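You operate a simulated robot arm through the tools that you are given. There is no shell and no other tool.

You run a simulated robot arm. Do the job below in one go: nothing can be reset, and whatever is moved stays where it is left.

Task
Wind both cord eye brackets to TAUT in the clamp dock and tray them.
Fine: one at a time in the dock; both end in the kit tray.
Where things are to end (x, y in the base frame): black cord eye bracket within 0.06 m of [0.89, 0.21]; red cord eye bracket within 0.06 m of [0.78, 0.1].

Only the result counts: the job must be done as asked and must still hold three seconds after the hand-in. Knocking over, shifting, dropping, spilling or breaking anything else fails it.

Robot
A 7-joint arm with a two-finger parallel gripper, fixed in place. Base frame: the origin is at the foot of the arm, x ahead of it, y to its left, z up. Units: m, degrees, N and s.
Its first joint turns from -132.0 to 132.0 degrees. Payload 3.91 kg.
The TCP is the grasp point between the finger pads, 0.03 m short of the fingertips. In the tool frame z runs along the fingers and y along their closing line. The gripper opens to 0.11 m. The fingers are 0.02 m wide and 0.01 m thick; the gripper's body (0.048 by 0.112 m) begins 0.055 m behind the TCP.
Orientation is told as [roll, pitch, yaw] about the base's x, y, z axes, in that order, counted from this pose: with the fingers straight down and closing along the base's y, the tool's x points along the base's -x, its y along +y and its z along -z.

Tools
- The arm moves only by the tool play_rows. Its argument "motion" is a list that holds one entry, the list of rows, each a list of 7 numbers: the shift along the base's x, y, z in m, then the turn, a rotation vector about the base's x, y, z in degrees, then the opening in per cent of the stroke, from 0 (shut) to 100 (fully open). In form: [[[dx, dy, dz, wx, wy, wz, grip], ...]]. A call has 1 to 20 rows; each row is the pose to reach, as a shift and turn from the pose commanded when the call began. Rows are played at 5 a second. More than 0.05 m and 8.6 degrees between two rows, or a gripper value outside its range, and nothing of the call is played. Where a pose cannot be reached the arm comes as near as it can. A force on the tool above 40 N (or 10 N above the force at the start of the call, whichever is more), or a blocked arm, ends the call early, and 0.2 s more pass. The fingers move at their own pace (about 0.108 m/s each) and stop on an object; they squeeze with about 41 N. The grip force told is the motor's: it shows also when the fingers shut on nothing. Time passes only in rows, and 0.2 s behind the last, so rows that repeat a pose let the fingers close. The reply holds the time, the measured pose of the TCP, the force on the tool along the base axes, the opening and the grip force, in the units named above and with some noise, with the torque about the TCP (base axes, N m) and any sound that the robot's microphone picked up.
- Cameras (640 x 400 px; columns grow to the right, rows downward): "scene" is fixed at [0.0494, 0.6531, 1.4566]; the picture's right is [-0.21, -0.98, 0.00], its down [-0.76, 0.17, -0.63] and it looks along [0.61, -0.13, -0.78] (base axes); focal length 214 px, centre (320, 200). "wrist" rides on the gripper at [0.072, 0.017, -0.103] in the tool frame; the picture's right is [-0.23, 0.97, 0.00], its down [-0.76, -0.18, -0.62] and it looks along [-0.61, -0.14, 0.78] (tool axes); focal length 222 px, centre (320, 200). There is no depth. A picture from a camera that has moved, and an enlarged one, comes with that camera's place and axes in the base frame and with its lens.
- grab_frame(camera): a new picture of that camera. It takes no simulated time.
- enlarge(camera, box): a new picture of the part [left, top, right, bottom] of that camera's present view, enlarged. It takes no simulated time.
- hand_in(): hands the job in; it is judged then, once.

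Nothing tells you positions but the pictures and the camera data. Unless the task says otherwise, let go and move clear before handing in.

The tools are called after ">>>" by a JSON object that holds its "op" and its "data". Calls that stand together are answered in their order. play_rows: Moves the arm, as the interface text tells. Its arguments: {"type":"object","properties":{"motion":{"type":"array","items":{"type":"array","items":{"type":"array","items":{"type":"number"}}}}},"required":["motion"]} The other tools are called the same way: grab_frame (camera) takes a picture; enlarge (camera, box) takes an enlarged picture of a part of a camera's view; hand_in () hands the job in.

At the start:

```text
time_s: 0.0
tool_pos: [0.4905, 0.1854, 1.2087]
tool_rot: [-0.1, 0.0, 0.1]
ft_force: [-0.6, -0.4, 0.4]
torque: [0.01, 0.0, 0.0]
finger_gap: 0.1101
grip_force: 0.0
```

scene: 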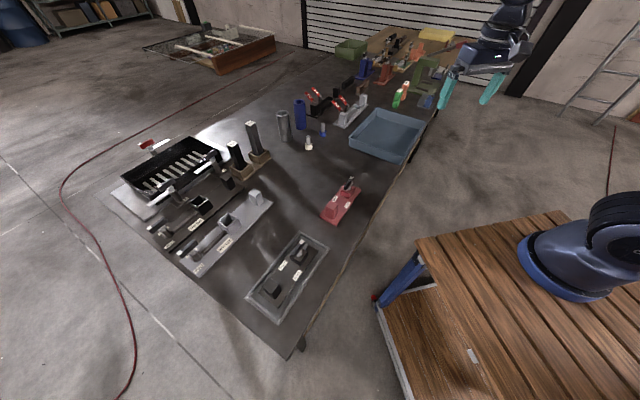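
wrist: 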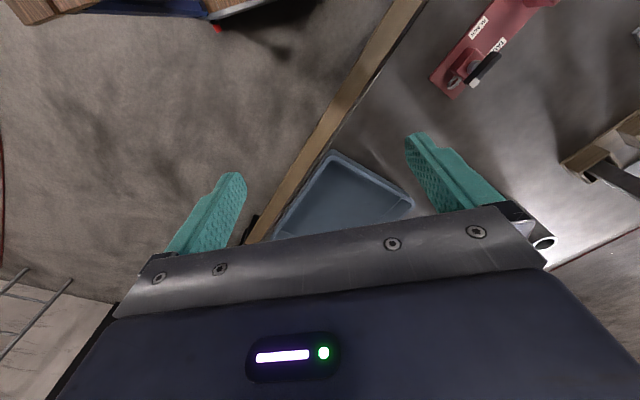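

I see a bench with a blue tray, a red bracket, a tray-like frame holding a dark bracket, and several fixtures. I'll look closer before moving.

>>> {"op": "enlarge", "data": {"camera": "scene", "box": [230, 160, 390, 340]}}

>>> {"op": "enlarge", "data": {"camera": "scene", "box": [90, 110, 290, 290]}}

>>> {"op": "enlarge", "data": {"camera": "scene", "box": [270, 20, 470, 170]}}

>>> {"op": "enlarge", "data": {"camera": "wrist", "box": [400, 0, 640, 150]}}

```text
2.22 times, centred on (310, 250) of scene
camera zoom: at [0.0494, 0.6531, 1.4566], right [-0.21, -0.98, 0.0], down [-0.76, 0.17, -0.63], along [0.61, -0.13, -0.78], focal length 477 px, centre (342, 89)
```

zoom: 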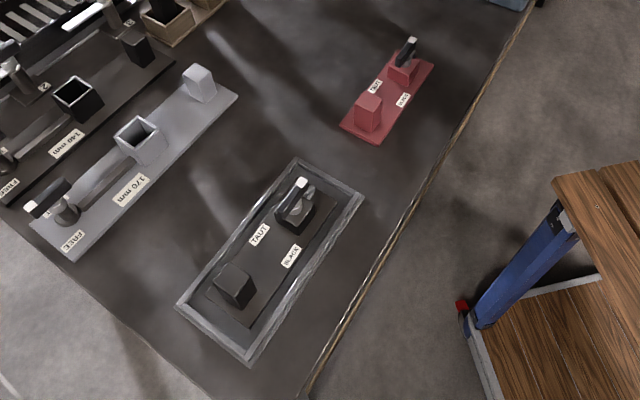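

```text
2.22 times, centred on (190, 200) of scene
camera zoom: at [0.0494, 0.6531, 1.4566], right [-0.21, -0.98, 0.0], down [-0.76, 0.17, -0.63], along [0.61, -0.13, -0.78], focal length 477 px, centre (609, 200)
```

zoom: 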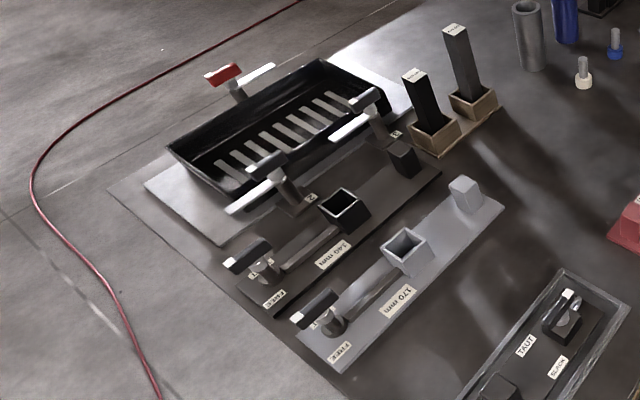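

```text
2.67 times, centred on (370, 95) of scene
camera zoom: at [0.0494, 0.6531, 1.4566], right [-0.21, -0.98, 0.0], down [-0.76, 0.17, -0.63], along [0.61, -0.13, -0.78], focal length 572 px, centre (187, 480)
```

zoom: 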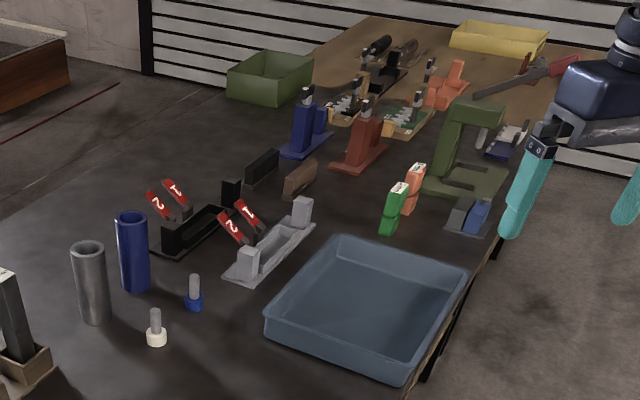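

```text
2.67 times, centred on (520, 75) of wrist
camera zoom: at [0.4178, 0.2028, 1.3114], right [0.23, 0.97, 0.0], down [0.76, -0.18, 0.62], along [0.61, -0.14, -0.78], focal length 592 px, centre (-213, 533)
```

zoom: 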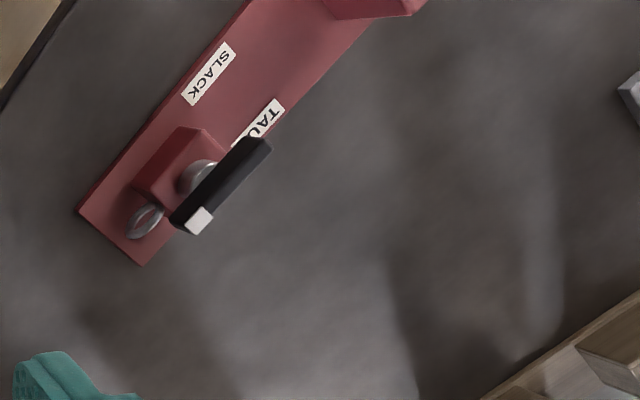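

The bench top looks to be at about z 0.83 and set diagonally to the robot. The red bracket is near (0.54, 0.44), the grey frame with the black bracket near (0.27, 0.70), and both targets fall in the blue tray. I'll swing the wrist camera over for a closer view.

>>> {"op": "play_rows", "data": {"motion": [[[-0.028, 0.034, -0.007, 0, 0, 6, 100], [-0.057, 0.067, -0.015, 0, 0, 12, 100], [-0.085, 0.101, -0.022, 0, 0, 18, 100], [-0.114, 0.134, -0.03, 0, 0, 24, 100], [-0.142, 0.168, -0.037, 0, 0, 30, 100], [-0.171, 0.202, -0.045, 0, 0, 36, 100], [-0.2, 0.235, -0.052, 0, 0, 42, 100], [-0.228, 0.269, -0.06, 0, 0, 48, 100], [-0.228, 0.269, -0.06, 0, 0, 48, 100]]]}}

>>> {"op": "grab_frame", "data": {"camera": "wrist"}}

>>> {"op": "grab_frame", "data": {"camera": "scene"}}

```text
time_s: 2.0
tool_pos: [0.2617, 0.4555, 1.1492]
tool_rot: [0.1, 0.0, 48.1]
ft_force: [-0.8, -0.2, 0.3]
torque: [-0.02, 0.01, 0.02]
finger_gap: 0.1101
grip_force: 0.0
```

```text
taken
camera wrist: at [0.1998, 0.4122, 1.2514], right [-0.57, 0.82, 0.0], down [0.64, 0.45, 0.62], along [0.51, 0.36, -0.78], focal length 222 px, centre (320, 200)
```

wrist: 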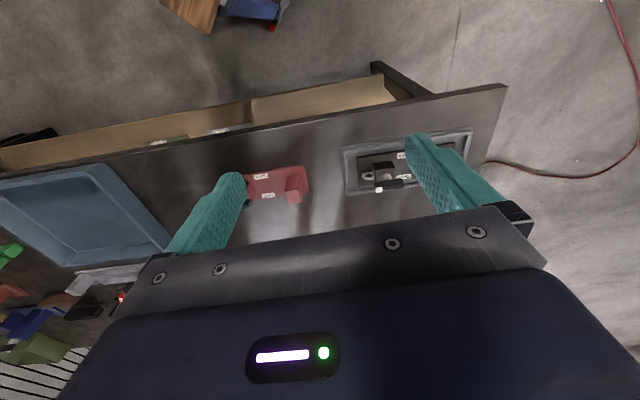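

```text
taken
```

scene: 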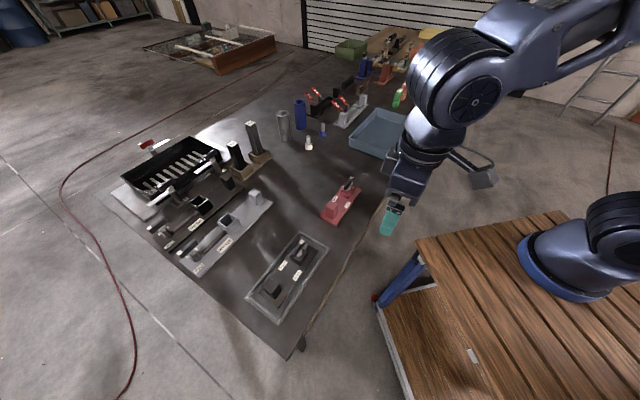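

Both pieces lie in the wrist view. I'll enlarge them.

>>> {"op": "enlarge", "data": {"camera": "wrist", "box": [330, 110, 490, 210]}}

>>> {"op": "enlarge", "data": {"camera": "wrist", "box": [210, 130, 340, 220]}}

>>> {"op": "enlarge", "data": {"camera": "scene", "box": [240, 225, 340, 325]}}

>>> {"op": "enlarge", "data": {"camera": "scene", "box": [310, 170, 374, 230]}}

>>> {"op": "enlarge", "data": {"camera": "scene", "box": [290, 70, 400, 150]}}

```text
4.00 times, centred on (410, 160) of wrist
camera zoom: at [0.1998, 0.4122, 1.2514], right [-0.57, 0.82, 0.0], down [0.64, 0.45, 0.62], along [0.51, 0.36, -0.78], focal length 888 px, centre (-40, 360)
```

zoom: 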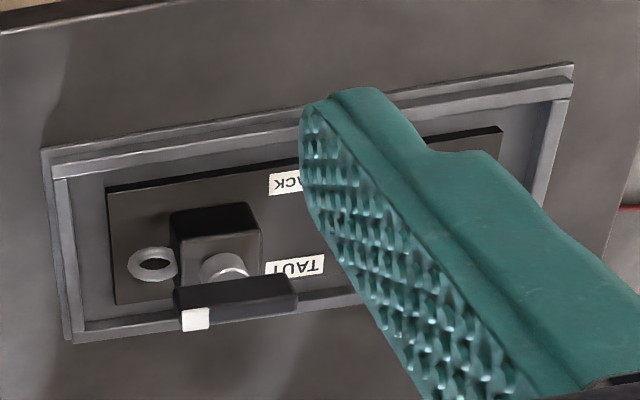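

```text
4.44 times, centred on (275, 175) of wrist
camera zoom: at [0.1998, 0.4122, 1.2514], right [-0.57, 0.82, 0.0], down [0.64, 0.45, 0.62], along [0.51, 0.36, -0.78], focal length 987 px, centre (520, 311)
```

zoom: 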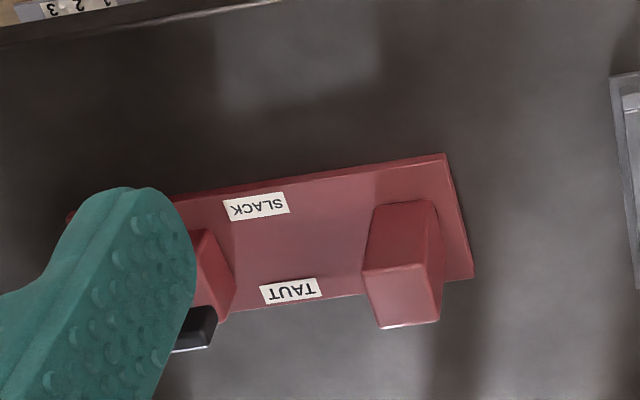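

```text
4.00 times, centred on (290, 275) of scene
camera zoom: at [0.0494, 0.6531, 1.4566], right [-0.21, -0.98, 0.0], down [-0.76, 0.17, -0.63], along [0.61, -0.13, -0.78], focal length 858 px, centre (440, -100)
```

zoom: 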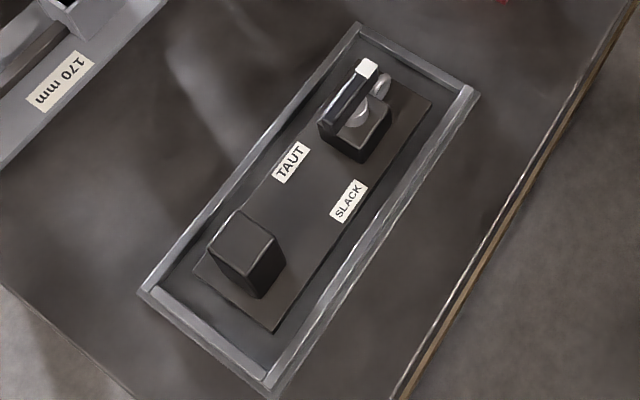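

```text
6.67 times, centred on (342, 200) of scene
camera zoom: at [0.0494, 0.6531, 1.4566], right [-0.21, -0.98, 0.0], down [-0.76, 0.17, -0.63], along [0.61, -0.13, -0.78], focal length 1430 px, centre (173, 200)
```

zoom: 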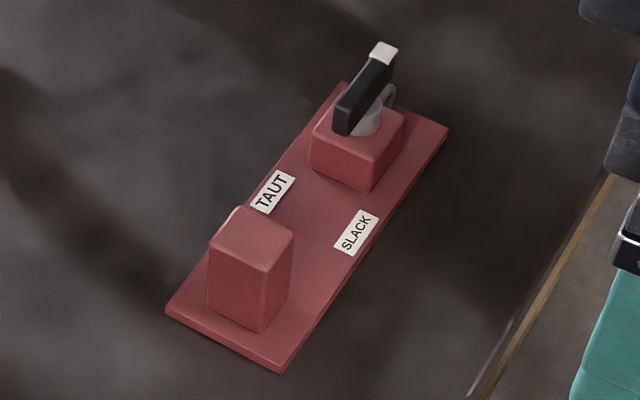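

```text
5.00 times, centred on (345, 110) of scene
camera zoom: at [0.0494, 0.6531, 1.4566], right [-0.21, -0.98, 0.0], down [-0.76, 0.17, -0.63], along [0.61, -0.13, -0.78], focal length 1072 px, centre (195, 650)
```

zoom: 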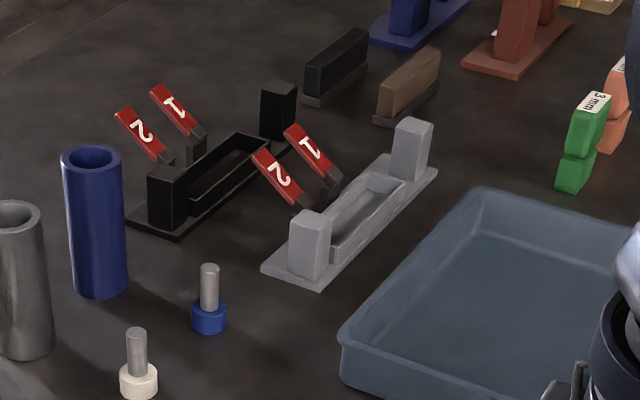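

The brackets are plates of about 0.20 x 0.07 m. Each has an end block and a post with a crank knob, plus SLACK and TAUT labels. The grey frame, with an inside of about 0.22 x 0.09 m, looks like the dock, and the black bracket is already in it. I'll go above the black winder for a close look.

>>> {"op": "play_rows", "data": {"motion": [[[0.014, 0.04, -0.01, 0, 0, 0, 100], [0.029, 0.08, -0.02, 0, 0, 0, 100], [0.043, 0.12, -0.03, 0, 0, 0, 100], [0.058, 0.16, -0.04, 0, 0, 0, 100], [0.072, 0.202, -0.06, 0, 0, 0, 100], [0.072, 0.202, -0.08, 0, 0, 0, 100], [0.072, 0.202, -0.08, 0, 0, 0, 100]]]}}

>>> {"op": "grab_frame", "data": {"camera": "wrist"}}

>>> {"op": "enlarge", "data": {"camera": "wrist", "box": [220, 20, 420, 145]}}

```text
time_s: 3.6
tool_pos: [0.3333, 0.6596, 1.0667]
tool_rot: [0.0, 0.1, 48.0]
ft_force: [0.5, 0.5, -0.4]
torque: [-0.03, 0.0, -0.02]
finger_gap: 0.1098
grip_force: 0.0
```

```text
taken
camera wrist: at [0.2729, 0.6165, 1.17], right [-0.57, 0.82, 0.0], down [0.64, 0.45, 0.62], along [0.51, 0.36, -0.78], focal length 222 px, centre (320, 200)
```

wrist: 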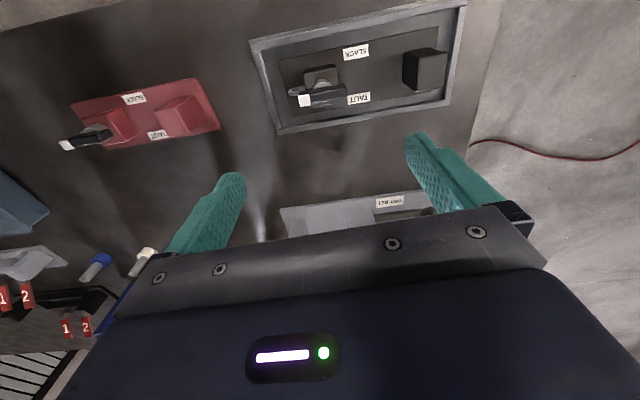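

```text
3.20 times, centred on (320, 82) of wrist
camera zoom: at [0.2729, 0.6165, 1.17], right [-0.57, 0.82, 0.0], down [0.64, 0.45, 0.62], along [0.51, 0.36, -0.78], focal length 711 px, centre (320, 576)
```

zoom: 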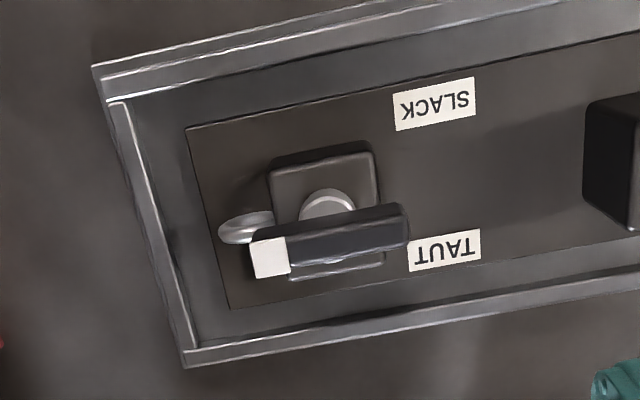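

The crank bar sits on the knob axis near (0.324, 0.657) at about z 0.90. Its white tip points to the eye end. I'll turn the tool 90° so the fingers can straddle the bar, then look again.

>>> {"op": "play_rows", "data": {"motion": [[[0, 0, 0, 0, 0, -8, 100], [-0.002, 0, -0.01, 0, 0, -16, 100], [-0.004, 0, -0.02, 0, 0, -24, 100], [-0.006, 0, -0.03, 0, 0, -32, 100], [-0.008, 0, -0.04, 0, 0, -40, 100], [-0.009, 0, -0.05, 0, 0, -48, 100], [-0.009, -0.001, -0.05, 0, 0, -56, 100], [-0.009, -0.002, -0.05, 0, 0, -64, 100], [-0.009, -0.002, -0.05, 0, 0, -72, 100], [-0.009, -0.002, -0.05, 0, 0, -80, 100], [-0.009, -0.002, -0.05, 0, 0, -88, 100], [-0.009, -0.002, -0.05, 0, 0, -90, 100], [-0.009, -0.002, -0.05, 0, 0, -90, 100]]]}}

>>> {"op": "grab_frame", "data": {"camera": "wrist"}}

>>> {"op": "enlarge", "data": {"camera": "wrist", "box": [220, 20, 420, 145]}}

>>> {"op": "enlarge", "data": {"camera": "scene", "box": [240, 225, 340, 325]}}

```text
time_s: 6.4
tool_pos: [0.3251, 0.6555, 1.0183]
tool_rot: [0.0, 0.0, -42.1]
ft_force: [0.3, 0.2, 0.4]
torque: [-0.01, 0.04, 0.0]
finger_gap: 0.1101
grip_force: 0.0
```

```text
taken
camera wrist: at [0.2827, 0.7162, 1.1214], right [0.82, 0.57, 0.0], down [0.45, -0.64, 0.62], along [0.36, -0.51, -0.78], focal length 222 px, centre (320, 200)
```

wrist: 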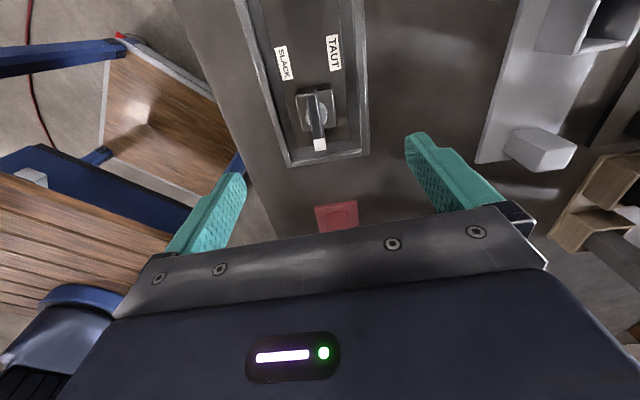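

```text
3.20 times, centred on (320, 82) of wrist
camera zoom: at [0.2827, 0.7162, 1.1214], right [0.82, 0.57, 0.0], down [0.45, -0.64, 0.62], along [0.36, -0.51, -0.78], focal length 711 px, centre (320, 576)
```

zoom: 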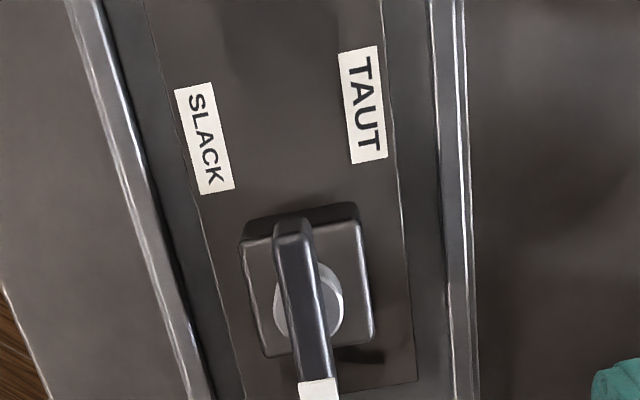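

```text
4.00 times, centred on (290, 275) of scene
camera zoom: at [0.0494, 0.6531, 1.4566], right [-0.21, -0.98, 0.0], down [-0.76, 0.17, -0.63], along [0.61, -0.13, -0.78], focal length 858 px, centre (440, -100)
```

zoom: 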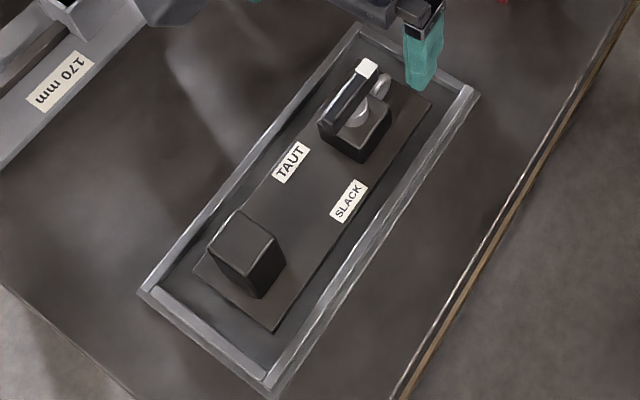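

The bar is parallel to the plate axis. I put the knob axis near (0.322, 0.6545), the post top near 0.873 and the bar top near 0.905. I'll descend with a half-open gripper and close on the bar.

>>> {"op": "play_rows", "data": {"motion": [[[-0.001, 0, -0.02, 0, 0, -1.5, 60], [-0.002, -0.001, -0.045, 0, 0, -1.5, 45], [-0.003, -0.001, -0.07, 0, 0, -1.5, 40], [-0.003, -0.001, -0.09, 0, 0, -1.5, 40], [-0.003, -0.001, -0.1, 0, 0, -1.5, 40], [-0.003, -0.001, -0.1, 0, 0, -1.5, 40]]]}}

>>> {"op": "grab_frame", "data": {"camera": "wrist"}}

>>> {"op": "enlarge", "data": {"camera": "wrist", "box": [200, 40, 440, 190]}}

>>> {"op": "enlarge", "data": {"camera": "scene", "box": [240, 215, 340, 315]}}

```text
time_s: 7.8
tool_pos: [0.3223, 0.6539, 0.9191]
tool_rot: [0.0, 0.1, -43.6]
ft_force: [0.1, -0.1, 0.4]
torque: [0.01, -0.01, -0.03]
finger_gap: 0.0441
grip_force: 0.1
```

```text
taken
camera wrist: at [0.2805, 0.7159, 1.022], right [0.84, 0.55, 0.0], down [0.43, -0.65, 0.62], along [0.34, -0.52, -0.78], focal length 222 px, centre (320, 200)
```

wrist: 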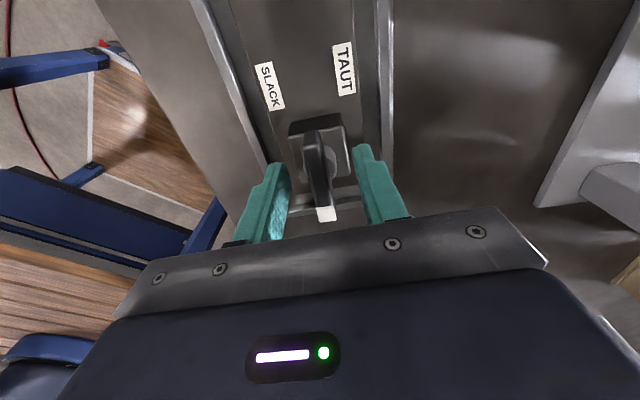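

```text
2.67 times, centred on (320, 115) of wrist
camera zoom: at [0.2805, 0.7159, 1.022], right [0.84, 0.55, 0.0], down [0.43, -0.65, 0.62], along [0.34, -0.52, -0.78], focal length 592 px, centre (320, 427)
```

zoom: 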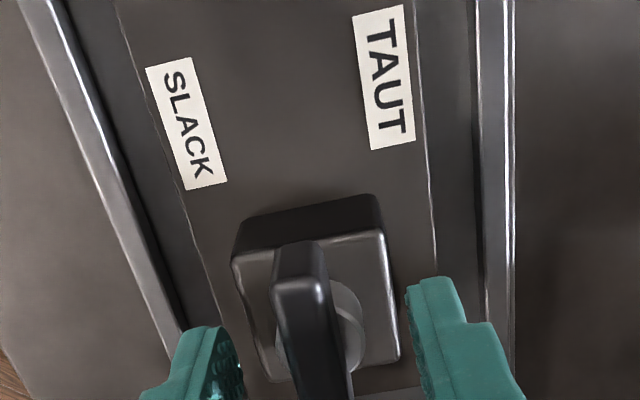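

```text
4.00 times, centred on (290, 265) of scene
camera zoom: at [0.0494, 0.6531, 1.4566], right [-0.21, -0.98, 0.0], down [-0.76, 0.17, -0.63], along [0.61, -0.13, -0.78], focal length 858 px, centre (440, -60)
```

zoom: 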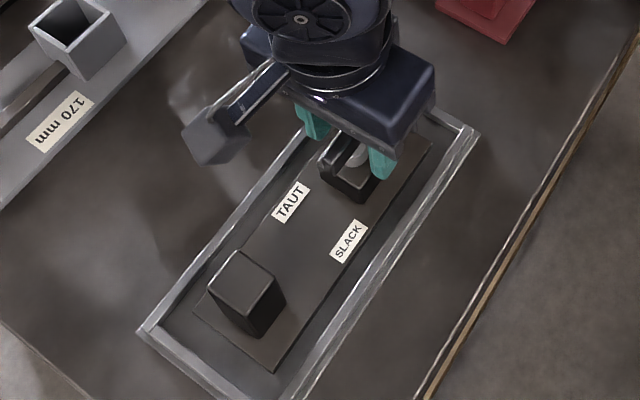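

The bar sits centred between the fingers. I'll close on it now.

>>> {"op": "play_rows", "data": {"motion": [[[0, 0, 0, 0, 0, 0, 20], [0, 0, 0, 0, 0, 0, 0], [0, 0, 0, 0, 0, 0, 0], [0, 0, 0, 0, 0, 0, 0]]]}}

>>> {"op": "grab_frame", "data": {"camera": "wrist"}}

```text
time_s: 8.8
tool_pos: [0.3215, 0.6542, 0.9182]
tool_rot: [-0.1, 0.0, -43.4]
ft_force: [-0.9, -0.5, 0.5]
torque: [0.02, -0.02, 0.01]
finger_gap: 0.0208
grip_force: 41.4
```

```text
taken
camera wrist: at [0.2805, 0.7159, 1.0221], right [0.84, 0.55, 0.0], down [0.43, -0.65, 0.62], along [0.34, -0.52, -0.78], focal length 222 px, centre (320, 200)
```

wrist: 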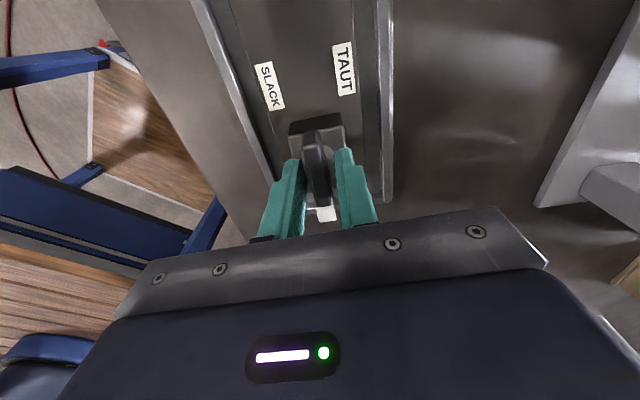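

The fingers hold the handle with a gap of 0.021 m. I'll turn it slowly counter-clockwise, which carries the white tip toward the TAUT side, and watch the torque.

>>> {"op": "play_rows", "data": {"motion": [[[0, 0, 0, 0, 0, 4, 0], [0, 0, 0, 0, 0, 8, 0], [0, 0, 0, 0, 0, 12, 0], [0, 0, 0, 0, 0, 16, 0], [0, 0, 0, 0, 0, 16, 0]]]}}

>>> {"op": "enlarge", "data": {"camera": "wrist", "box": [200, 40, 440, 240]}}

>>> {"op": "enlarge", "data": {"camera": "scene", "box": [240, 215, 340, 315]}}

```text
time_s: 10.0
tool_pos: [0.3222, 0.6534, 0.9182]
tool_rot: [0.1, -0.1, -27.4]
ft_force: [-5.9, 2.8, 9.6]
torque: [-0.06, 0.34, 0.02]
finger_gap: 0.0199
grip_force: 40.5
```

```text
2.00 times, centred on (320, 140) of wrist
camera zoom: at [0.2652, 0.7021, 1.0215], right [0.65, 0.76, 0.0], down [0.59, -0.51, 0.62], along [0.47, -0.4, -0.78], focal length 444 px, centre (320, 320)
```

zoom: 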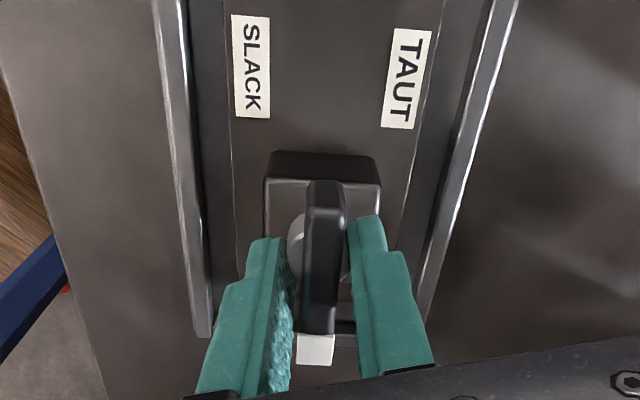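

```text
4.00 times, centred on (290, 265) of scene
camera zoom: at [0.0494, 0.6531, 1.4566], right [-0.21, -0.98, 0.0], down [-0.76, 0.17, -0.63], along [0.61, -0.13, -0.78], focal length 858 px, centre (440, -60)
```

zoom: 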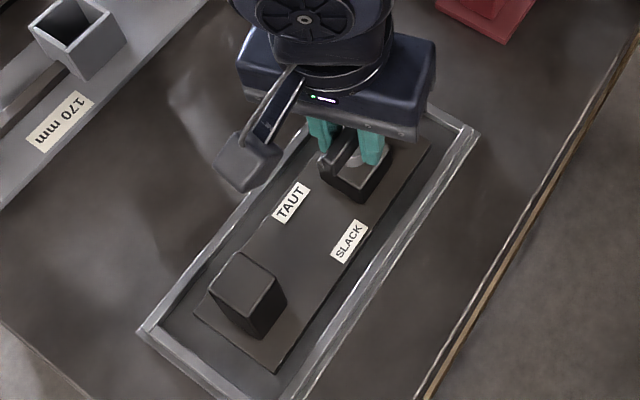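

The fingers slipped around the knob cylinder under the bar, and the bar itself did not turn. I'll release, realign, lift slightly and grip the bar alone.

>>> {"op": "play_rows", "data": {"motion": [[[0, 0, 0, 0, 0, 0, 40], [0, 0, 0.002, 0, 0, -4, 40], [0, 0, 0.004, 0, 0, -8, 40], [0, 0, 0.006, 0, 0, -12, 40], [0, 0, 0.008, 0, 0, -16, 40], [0, 0, 0.008, 0, 0, -16, 40], [0, 0, 0.008, 0, 0, -16, 0], [0, 0, 0.008, 0, 0, -16, 0], [0, 0, 0.008, 0, 0, -16, 0]]]}}

>>> {"op": "enlarge", "data": {"camera": "wrist", "box": [200, 40, 440, 240]}}

>>> {"op": "enlarge", "data": {"camera": "scene", "box": [270, 225, 330, 275]}}

```text
time_s: 12.0
tool_pos: [0.3235, 0.6549, 0.927]
tool_rot: [0.0, 0.0, -43.5]
ft_force: [-0.3, -2.1, 1.1]
torque: [-0.05, -0.05, 0.02]
finger_gap: 0.0208
grip_force: 41.1
```

```text
2.00 times, centred on (320, 140) of wrist
camera zoom: at [0.2814, 0.7163, 1.0296], right [0.84, 0.55, 0.0], down [0.43, -0.65, 0.62], along [0.34, -0.52, -0.78], focal length 444 px, centre (320, 320)
```

zoom: 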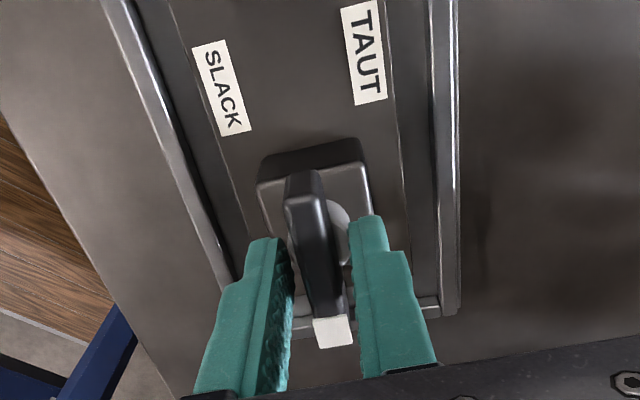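

```text
8.00 times, centred on (300, 250) of scene
camera zoom: at [0.0494, 0.6531, 1.4566], right [-0.21, -0.98, 0.0], down [-0.76, 0.17, -0.63], along [0.61, -0.13, -0.78], focal length 1716 px, centre (480, -200)
```

zoom: 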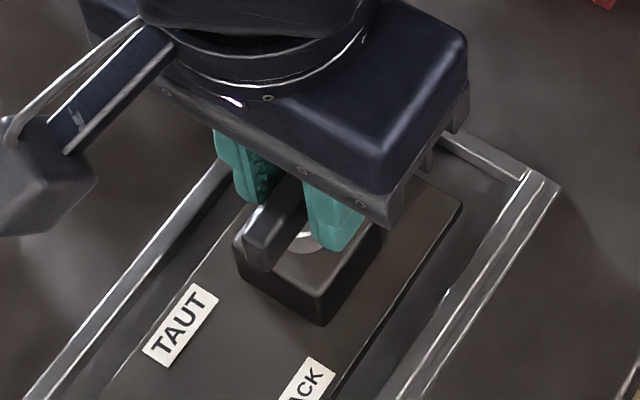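

The gap is still 0.0208, so the tips are still on the round knob. I'll lift another 9 mm and close again.

>>> {"op": "play_rows", "data": {"motion": [[[0, 0, 0, 0, 0, 0, 30], [0, 0, 0.004, 0, 0, 0, 30], [0, 0, 0.009, 0, 0, 0, 30], [0, 0, 0.009, 0, 0, 0, 0], [0, 0, 0.009, 0, 0, 0, 0], [0, 0, 0.009, 0, 0, 0, 0]]]}}

>>> {"op": "enlarge", "data": {"camera": "wrist", "box": [240, 70, 400, 230]}}

>>> {"op": "enlarge", "data": {"camera": "scene", "box": [270, 225, 330, 275]}}

```text
time_s: 13.4
tool_pos: [0.3223, 0.6547, 0.9352]
tool_rot: [0.0, 0.0, -43.4]
ft_force: [-1.8, 1.2, 1.4]
torque: [0.09, 0.09, -0.26]
finger_gap: 0.0103
grip_force: 40.6
```

```text
2.50 times, centred on (320, 150) of wrist
camera zoom: at [0.281, 0.7167, 1.0387], right [0.84, 0.55, 0.0], down [0.43, -0.65, 0.62], along [0.34, -0.52, -0.78], focal length 555 px, centre (320, 325)
```

zoom: 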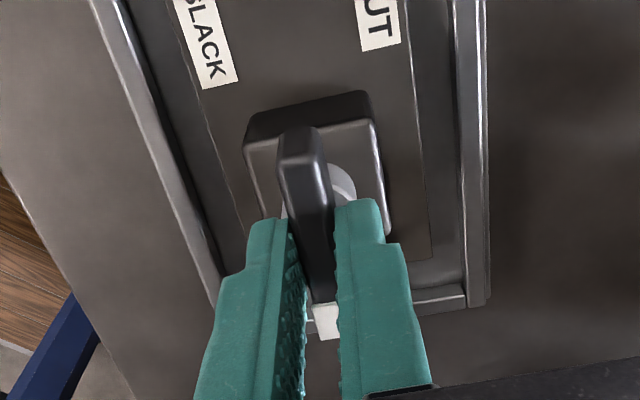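

```text
8.00 times, centred on (300, 250) of scene
camera zoom: at [0.0494, 0.6531, 1.4566], right [-0.21, -0.98, 0.0], down [-0.76, 0.17, -0.63], along [0.61, -0.13, -0.78], focal length 1716 px, centre (480, -200)
```

zoom: 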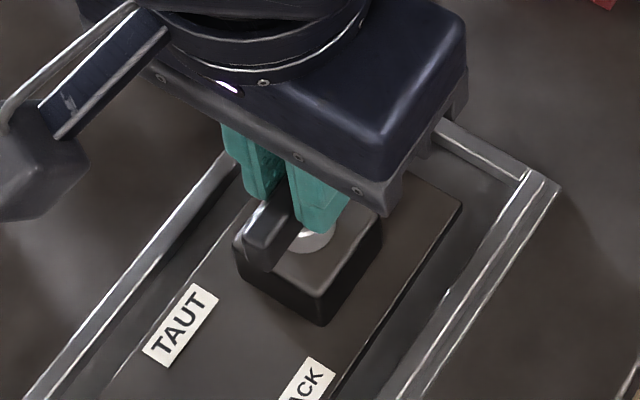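

The gap is now 0.0103, so the fingers hold the bar itself. I'll try a small counter-clockwise turn and read the torque.

>>> {"op": "play_rows", "data": {"motion": [[[0, 0, 0, 0, 0, 4, 0], [0, 0, 0, 0, 0, 8, 0], [0, 0, 0, 0, 0, 12, 0], [0, 0, 0, 0, 0, 16, 0], [0, 0, 0, 0, 0, 20, 0], [0, 0, 0, 0, 0, 20, 0]]]}}

>>> {"op": "enlarge", "data": {"camera": "wrist", "box": [240, 70, 400, 230]}}

>>> {"op": "enlarge", "data": {"camera": "scene", "box": [240, 215, 340, 315]}}

```text
time_s: 14.8
tool_pos: [0.3229, 0.655, 0.9359]
tool_rot: [0.1, 0.0, -23.5]
ft_force: [14.2, 5.2, 6.4]
torque: [0.44, -0.54, -1.13]
finger_gap: 0.0153
grip_force: 40.7
```

```text
2.50 times, centred on (320, 150) of wrist
camera zoom: at [0.2633, 0.6984, 1.0388], right [0.6, 0.8, 0.0], down [0.63, -0.47, 0.62], along [0.5, -0.37, -0.78], focal length 555 px, centre (320, 325)
```

zoom: 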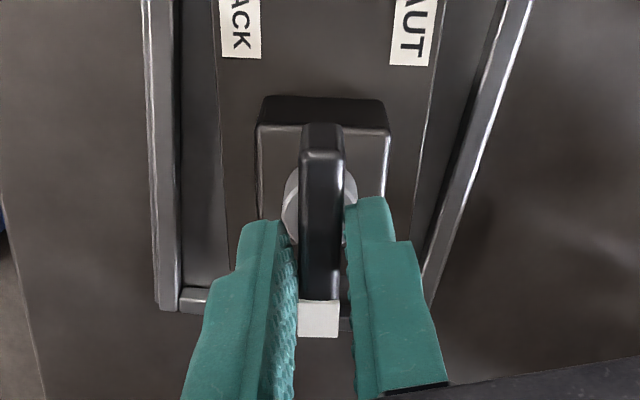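

```text
4.00 times, centred on (290, 265) of scene
camera zoom: at [0.0494, 0.6531, 1.4566], right [-0.21, -0.98, 0.0], down [-0.76, 0.17, -0.63], along [0.61, -0.13, -0.78], focal length 858 px, centre (440, -60)
```

zoom: 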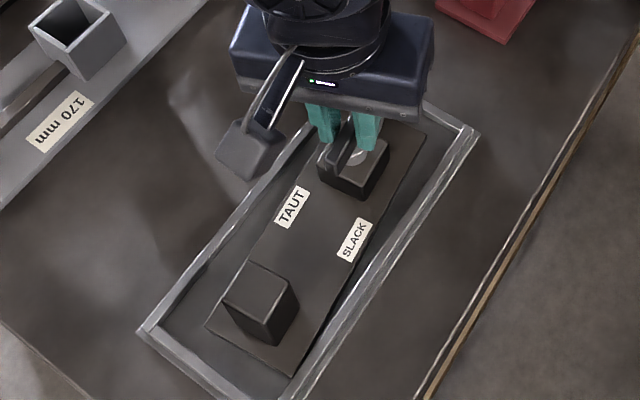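

The whole bracket swung slightly within the frame and the handle did not turn, with about 1.1 N m of torque. I'll try the other direction gently to compare.

>>> {"op": "play_rows", "data": {"motion": [[[0, 0, 0, 0, 0, -5, 0], [0, 0, 0, 0, 0, -10, 0], [0, 0, 0, 0, 0, -15, 0], [0, 0, 0, 0, 0, -20, 0], [0, 0, 0, 0, 0, -24, 0], [0, 0, 0, 0, 0, -28, 0], [0, 0, 0, 0, 0, -32, 0], [0, 0, 0, 0, 0, -36, 0], [0, 0, 0, 0, 0, -36, 0]]]}}

>>> {"op": "enlarge", "data": {"camera": "wrist", "box": [240, 70, 400, 230]}}

>>> {"op": "enlarge", "data": {"camera": "scene", "box": [240, 215, 340, 315]}}

```text
time_s: 16.8
tool_pos: [0.3224, 0.654, 0.936]
tool_rot: [0.0, 0.0, -59.5]
ft_force: [-2.0, 0.7, 2.6]
torque: [0.27, 0.17, -0.02]
finger_gap: 0.0103
grip_force: 41.3
```

```text
2.50 times, centred on (320, 150) of wrist
camera zoom: at [0.3002, 0.7246, 1.0384], right [0.95, 0.3, 0.0], down [0.23, -0.75, 0.62], along [0.19, -0.6, -0.78], focal length 555 px, centre (320, 325)
```

zoom: 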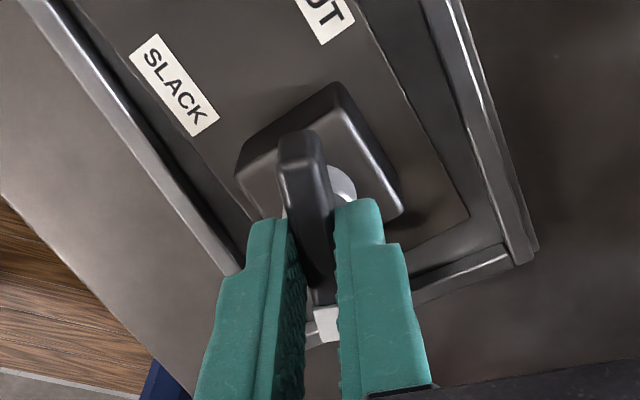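

```text
4.00 times, centred on (290, 265) of scene
camera zoom: at [0.0494, 0.6531, 1.4566], right [-0.21, -0.98, 0.0], down [-0.76, 0.17, -0.63], along [0.61, -0.13, -0.78], focal length 858 px, centre (440, -60)
```

zoom: 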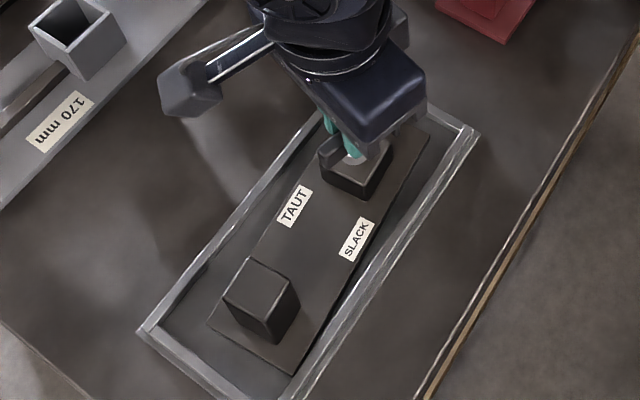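

Clockwise the handle turns freely, so the start position was the slack stop. I'll keep winding clockwise in small pieces and watch for torque, sounds and a stop.

>>> {"op": "play_rows", "data": {"motion": [[[0, 0, 0, 0, 0, -4, 0], [0, 0, 0, 0, 0, -8, 0], [0, 0, 0, 0, 0, -12, 0], [0, 0, 0, 0, 0, -16, 0], [0, 0, 0, 0, 0, -20, 0], [0, 0, 0, 0, 0, -24, 0]]]}}

>>> {"op": "enlarge", "data": {"camera": "wrist", "box": [220, 50, 420, 230]}}

>>> {"op": "enlarge", "data": {"camera": "scene", "box": [240, 215, 340, 315]}}

```text
time_s: 18.2
tool_pos: [0.3227, 0.6546, 0.9354]
tool_rot: [0.0, 0.0, -83.5]
ft_force: [-0.6, 0.4, -0.2]
torque: [-0.07, -0.03, 0.01]
finger_gap: 0.0102
grip_force: 40.9
```

```text
2.22 times, centred on (320, 140) of wrist
camera zoom: at [0.3308, 0.7278, 1.0385], right [0.99, -0.12, 0.0], down [-0.09, -0.78, 0.62], along [-0.07, -0.62, -0.78], focal length 494 px, centre (320, 333)
```

zoom: 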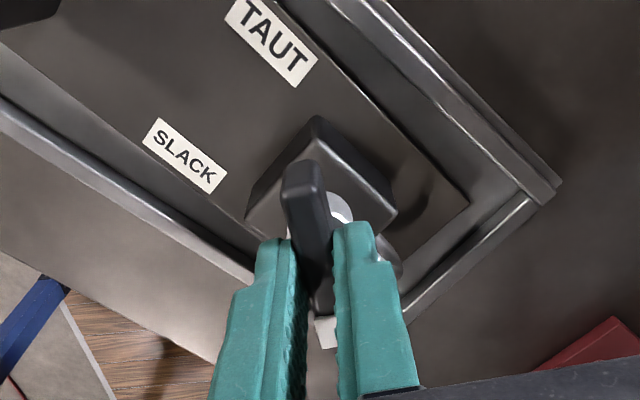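

```text
4.00 times, centred on (290, 265) of scene
camera zoom: at [0.0494, 0.6531, 1.4566], right [-0.21, -0.98, 0.0], down [-0.76, 0.17, -0.63], along [0.61, -0.13, -0.78], focal length 858 px, centre (440, -60)
```

zoom: 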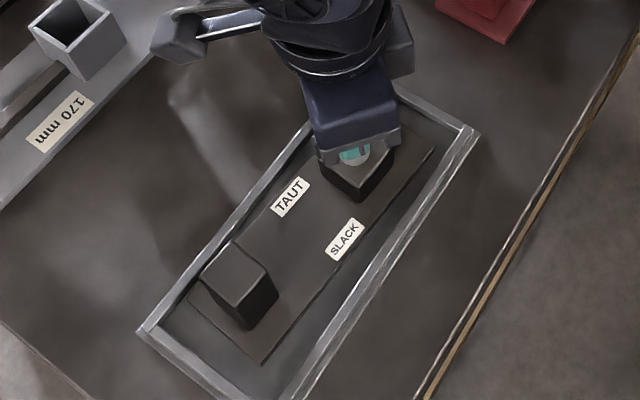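

The bracket swung to the other side and should now be braced by the frame. I'll continue clockwise.

>>> {"op": "play_rows", "data": {"motion": [[[0, 0, 0, 0, 0, -4, 0], [0, 0, 0, 0, 0, -8, 0], [0, 0, 0, 0, 0, -12, 0], [0, 0, 0, 0, 0, -16, 0], [0, 0, 0, 0, 0, -16, 0]]]}}

>>> {"op": "enlarge", "data": {"camera": "wrist", "box": [220, 50, 420, 230]}}

>>> {"op": "enlarge", "data": {"camera": "scene", "box": [240, 215, 340, 315]}}

```text
time_s: 19.4
tool_pos: [0.322, 0.6547, 0.9353]
tool_rot: [0.0, 0.0, -99.6]
ft_force: [-1.2, 0.1, 0.5]
torque: [-0.06, 0.01, 0.04]
finger_gap: 0.0103
grip_force: 41.3
```

```text
2.22 times, centred on (320, 140) of wrist
camera zoom: at [0.3509, 0.7231, 1.0385], right [0.92, -0.39, 0.0], down [-0.3, -0.72, 0.62], along [-0.24, -0.57, -0.78], focal length 494 px, centre (320, 333)
```

zoom: 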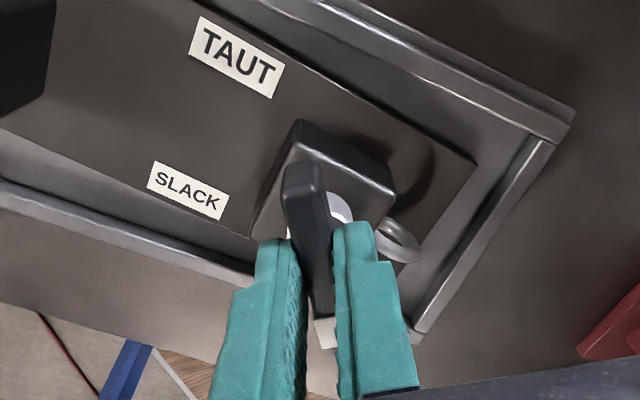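

```text
4.00 times, centred on (290, 265) of scene
camera zoom: at [0.0494, 0.6531, 1.4566], right [-0.21, -0.98, 0.0], down [-0.76, 0.17, -0.63], along [0.61, -0.13, -0.78], focal length 858 px, centre (440, -60)
```

zoom: 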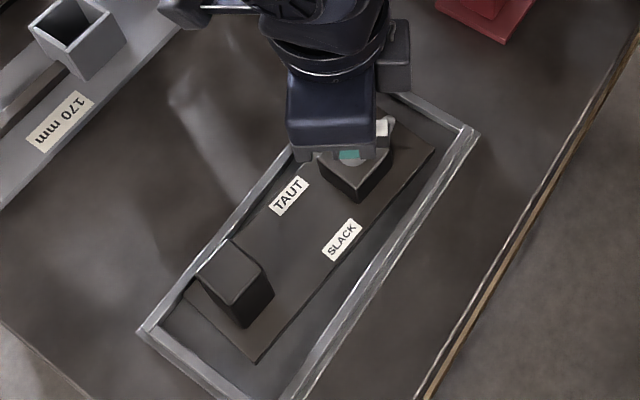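

The handle now turns without the bracket, at about 48° from the plate axis so far, with low torque. I'll continue.

>>> {"op": "play_rows", "data": {"motion": [[[0, 0, 0, 0, 0, -4, 0], [0, 0, 0, 0, 0, -8, 0], [0, 0, 0, 0, 0, -12, 0], [0, 0, 0, 0, 0, -16, 0], [0, 0, 0, 0, 0, -20, 0], [0, 0, 0, 0, 0, -20, 0]]]}}

>>> {"op": "enlarge", "data": {"camera": "wrist", "box": [220, 50, 420, 230]}}

>>> {"op": "enlarge", "data": {"camera": "scene", "box": [240, 215, 340, 315]}}

```text
time_s: 20.8
tool_pos: [0.3235, 0.6555, 0.9359]
tool_rot: [0.1, 0.1, -119.3]
ft_force: [-1.1, -1.2, 2.1]
torque: [0.01, 0.02, -0.02]
finger_gap: 0.0102
grip_force: 40.9
```

```text
2.22 times, centred on (320, 140) of wrist
camera zoom: at [0.3727, 0.7093, 1.0385], right [0.74, -0.68, 0.0], down [-0.53, -0.57, 0.62], along [-0.42, -0.46, -0.78], focal length 494 px, centre (320, 333)
```

zoom: 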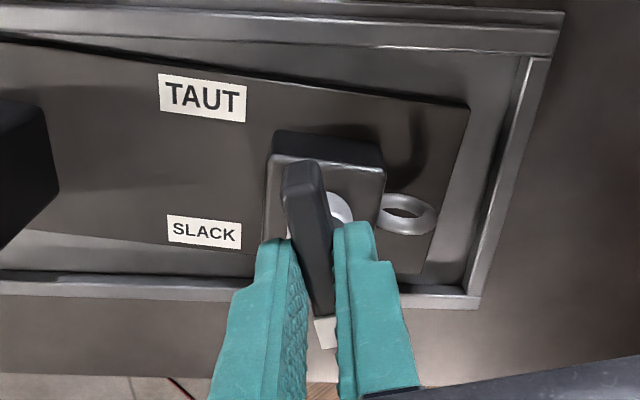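

```text
4.00 times, centred on (290, 265) of scene
camera zoom: at [0.0494, 0.6531, 1.4566], right [-0.21, -0.98, 0.0], down [-0.76, 0.17, -0.63], along [0.61, -0.13, -0.78], focal length 858 px, centre (440, -60)
```

zoom: 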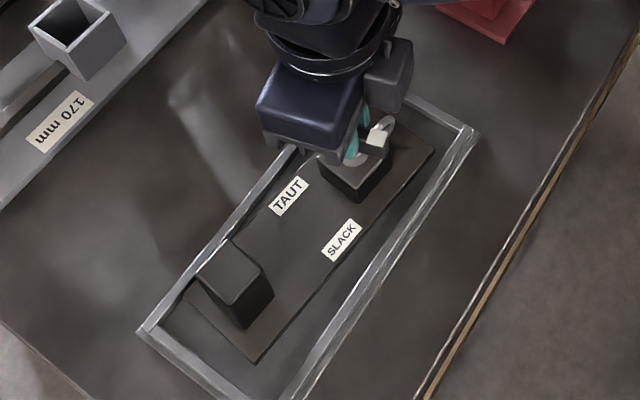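

The bar is at about 68° from the plate axis and still moves freely. I'll continue clockwise.

>>> {"op": "play_rows", "data": {"motion": [[[0, 0, 0, 0, 0, -4, 0], [0, 0, 0, 0, 0, -8, 0], [0, 0, 0, 0, 0, -12, 0], [0, 0, 0, 0, 0, -16, 0], [0, 0, 0, 0, 0, -20, 0], [0, 0, 0, 0, 0, -20, 0]]]}}

>>> {"op": "enlarge", "data": {"camera": "wrist", "box": [220, 50, 420, 230]}}

>>> {"op": "enlarge", "data": {"camera": "scene", "box": [240, 215, 340, 315]}}

```text
time_s: 22.2
tool_pos: [0.3227, 0.6527, 0.9366]
tool_rot: [0.1, 0.0, -139.6]
ft_force: [-1.2, -7.9, 13.4]
torque: [-0.25, 0.17, 0.04]
finger_gap: 0.0103
grip_force: 41.0
```

```text
2.22 times, centred on (320, 140) of wrist
camera zoom: at [0.3888, 0.6876, 1.0387], right [0.46, -0.89, 0.0], down [-0.7, -0.36, 0.62], along [-0.55, -0.29, -0.78], focal length 494 px, centre (320, 333)
```

zoom: 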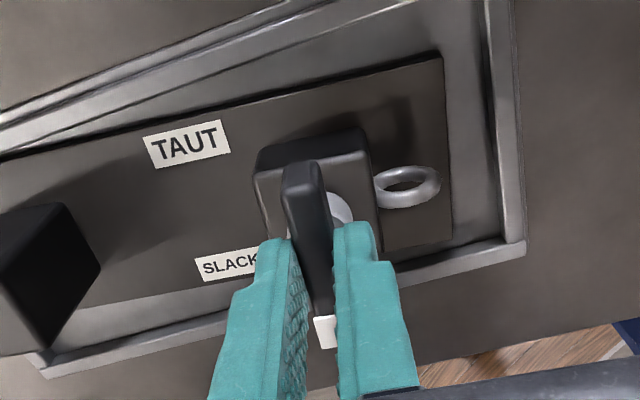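

```text
4.00 times, centred on (290, 265) of scene
camera zoom: at [0.0494, 0.6531, 1.4566], right [-0.21, -0.98, 0.0], down [-0.76, 0.17, -0.63], along [0.61, -0.13, -0.78], focal length 858 px, centre (440, -60)
```

zoom: 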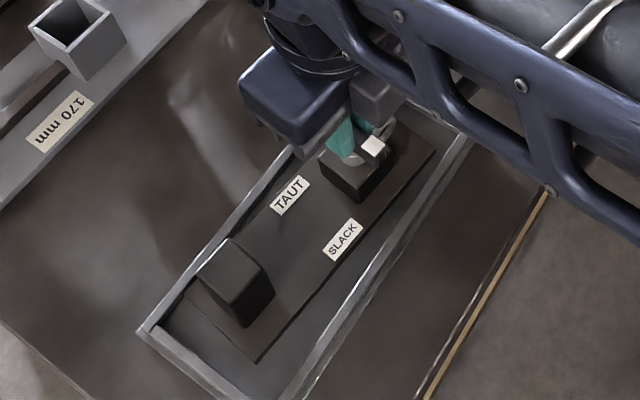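

The handle is now about 90° around, but the arm is near its wrist limit and its elbow has swung. I'll let go, lift, turn the tool back 180° and regrasp.

>>> {"op": "play_rows", "data": {"motion": [[[0, 0, 0, 0, 0, 0, 30], [0, 0, 0, 0, 0, 0, 40], [0, 0, 0.03, 0, 0, 0, 40], [0, 0, 0.06, 0, 0, 0, 40], [0, 0, 0.06, 0, 0, 8, 40], [0, 0, 0.06, 0, 0, 16, 40], [0, 0, 0.06, 0, 0, 24, 40], [0, 0, 0.06, 0, 0, 32, 40], [0, 0, 0.06, 0, 0, 40, 40], [0, 0, 0.06, 0, 0, 48, 40], [0, 0, 0.06, 0, 0, 56, 40], [0, 0, 0.06, 0, 0, 64, 40], [0, 0, 0.06, 0, 0, 72, 40], [0, 0, 0.06, 0, 0, 80, 40], [0, 0, 0.06, 0, 0, 88, 40], [0, 0, 0.06, 0, 0, 90, 40]]]}}

>>> {"op": "play_rows", "data": {"motion": [[[0, 0, 0, 0, 0, 8, 40], [0, 0, 0, 0, 0, 16, 40], [0, 0, 0, 0, 0, 24, 40], [0, 0, 0, 0, 0, 32, 40], [0, 0, 0, 0, 0, 40, 40], [0, 0, 0, 0, 0, 48, 40], [0, 0, 0, 0, 0, 56, 40], [0, 0, 0, 0, 0, 64, 40], [0, 0, 0, 0, 0, 72, 40], [0, 0, 0, 0, 0, 80, 40], [0, 0, 0, 0, 0, 88, 40], [0, 0, 0, 0, 0, 90, 40], [0, 0, 0, 0, 0, 90, 40]]]}}

>>> {"op": "grab_frame", "data": {"camera": "wrist"}}

>>> {"op": "grab_frame", "data": {"camera": "scene"}}

>>> {"op": "enlarge", "data": {"camera": "wrist", "box": [220, 20, 420, 200]}}

```text
time_s: 25.6
tool_pos: [0.3236, 0.655, 0.9946]
tool_rot: [0.0, 0.1, -49.4]
ft_force: [0.7, 0.7, 0.5]
torque: [-0.04, -0.01, -0.01]
finger_gap: 0.0442
grip_force: 0.1
```

```text
time_s: 28.4
tool_pos: [0.3223, 0.6534, 0.9958]
tool_rot: [-0.1, 0.1, 40.6]
ft_force: [-0.5, 0.2, -0.3]
torque: [-0.01, 0.01, 0.02]
finger_gap: 0.0439
grip_force: 0.0
```

```text
taken
camera wrist: at [0.2564, 0.6197, 1.0988], right [-0.46, 0.89, 0.0], down [0.69, 0.36, 0.62], along [0.55, 0.29, -0.78], focal length 222 px, centre (320, 200)
```

wrist: 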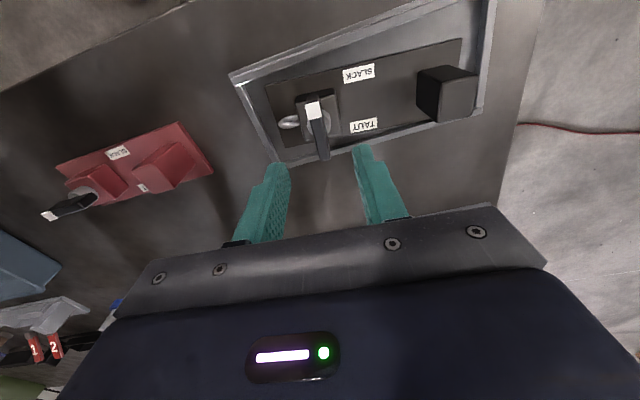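

```text
taken
```

scene: 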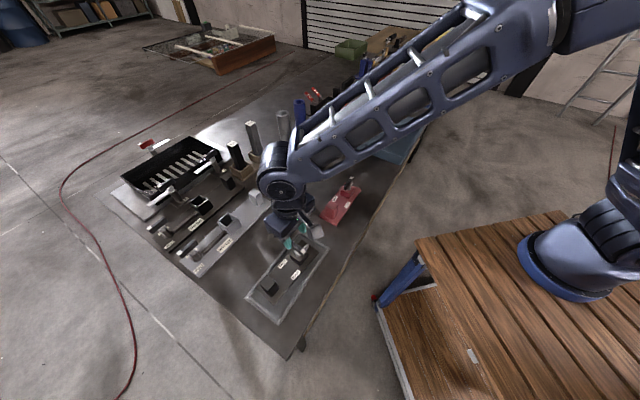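

```text
2.22 times, centred on (320, 110) of wrist
camera zoom: at [0.2564, 0.6197, 1.0988], right [-0.46, 0.89, 0.0], down [0.69, 0.36, 0.62], along [0.55, 0.29, -0.78], focal length 494 px, centre (320, 400)
```

zoom: 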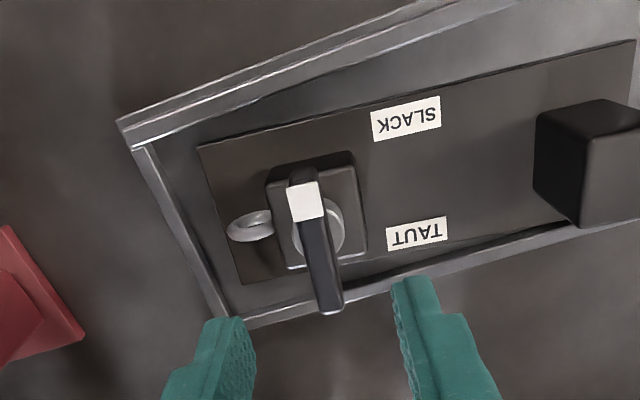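

The white tip now points to the near side, 90° around. I'll descend and regrasp the bar.

>>> {"op": "play_rows", "data": {"motion": [[[0, 0, -0.03, 0, 0, 0, 40], [0, 0, -0.06, 0, 0, 0, 35], [0, 0, -0.06, 0, 0, 0, 35], [0, 0, -0.06, 0, 0, 0, 0], [0, 0, -0.06, 0, 0, 0, 0], [0, 0, -0.06, 0, 0, 0, 0]]]}}

>>> {"op": "enlarge", "data": {"camera": "wrist", "box": [220, 50, 420, 230]}}

```text
time_s: 29.8
tool_pos: [0.3223, 0.6553, 0.9355]
tool_rot: [0.0, 0.0, 40.5]
ft_force: [-0.6, 0.0, -1.4]
torque: [0.07, -0.03, -0.01]
finger_gap: 0.0103
grip_force: 41.0
```

```text
2.22 times, centred on (320, 140) of wrist
camera zoom: at [0.2566, 0.6206, 1.0388], right [-0.46, 0.89, 0.0], down [0.69, 0.36, 0.62], along [0.55, 0.29, -0.78], focal length 494 px, centre (320, 333)
```

zoom: 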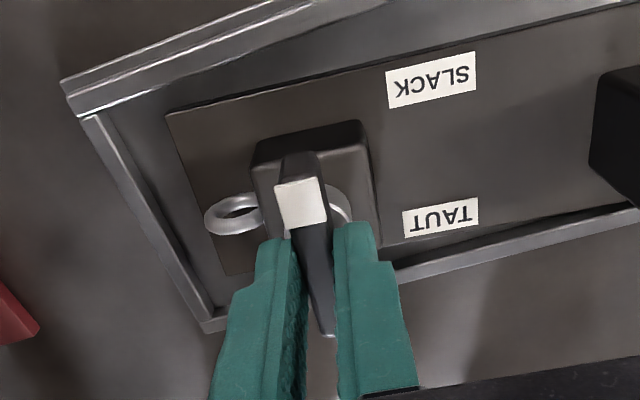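

I have a good grip again at a gap of 0.0103. I'll continue clockwise with checks.

>>> {"op": "play_rows", "data": {"motion": [[[0, 0, 0, 0, 0, -4, 0], [0, 0, 0, 0, 0, -8, 0], [0, 0, 0, 0, 0, -12, 0], [0, 0, 0, 0, 0, -16, 0], [0, 0, 0, 0, 0, -20, 0], [0, 0, 0, 0, 0, -20, 0]]]}}

>>> {"op": "enlarge", "data": {"camera": "wrist", "box": [220, 50, 420, 230]}}

```text
time_s: 31.2
tool_pos: [0.3228, 0.6551, 0.9357]
tool_rot: [0.0, 0.1, 20.5]
ft_force: [-1.6, -3.7, 9.2]
torque: [-0.25, 0.47, 0.0]
finger_gap: 0.0104
grip_force: 40.6
```

```text
2.22 times, centred on (320, 140) of wrist
camera zoom: at [0.2487, 0.6451, 1.0387], right [-0.13, 0.99, 0.0], down [0.78, 0.1, 0.62], along [0.62, 0.08, -0.78], focal length 494 px, centre (320, 333)
```

zoom: 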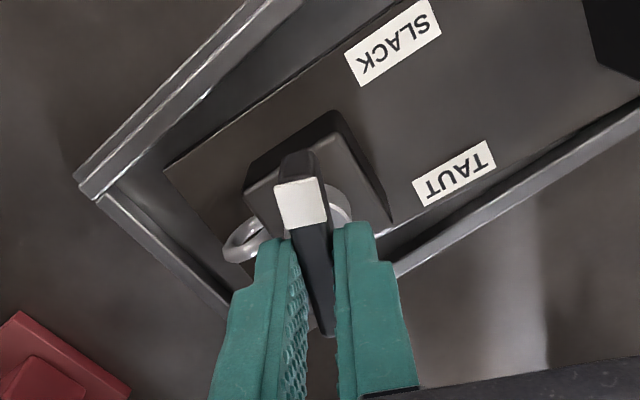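

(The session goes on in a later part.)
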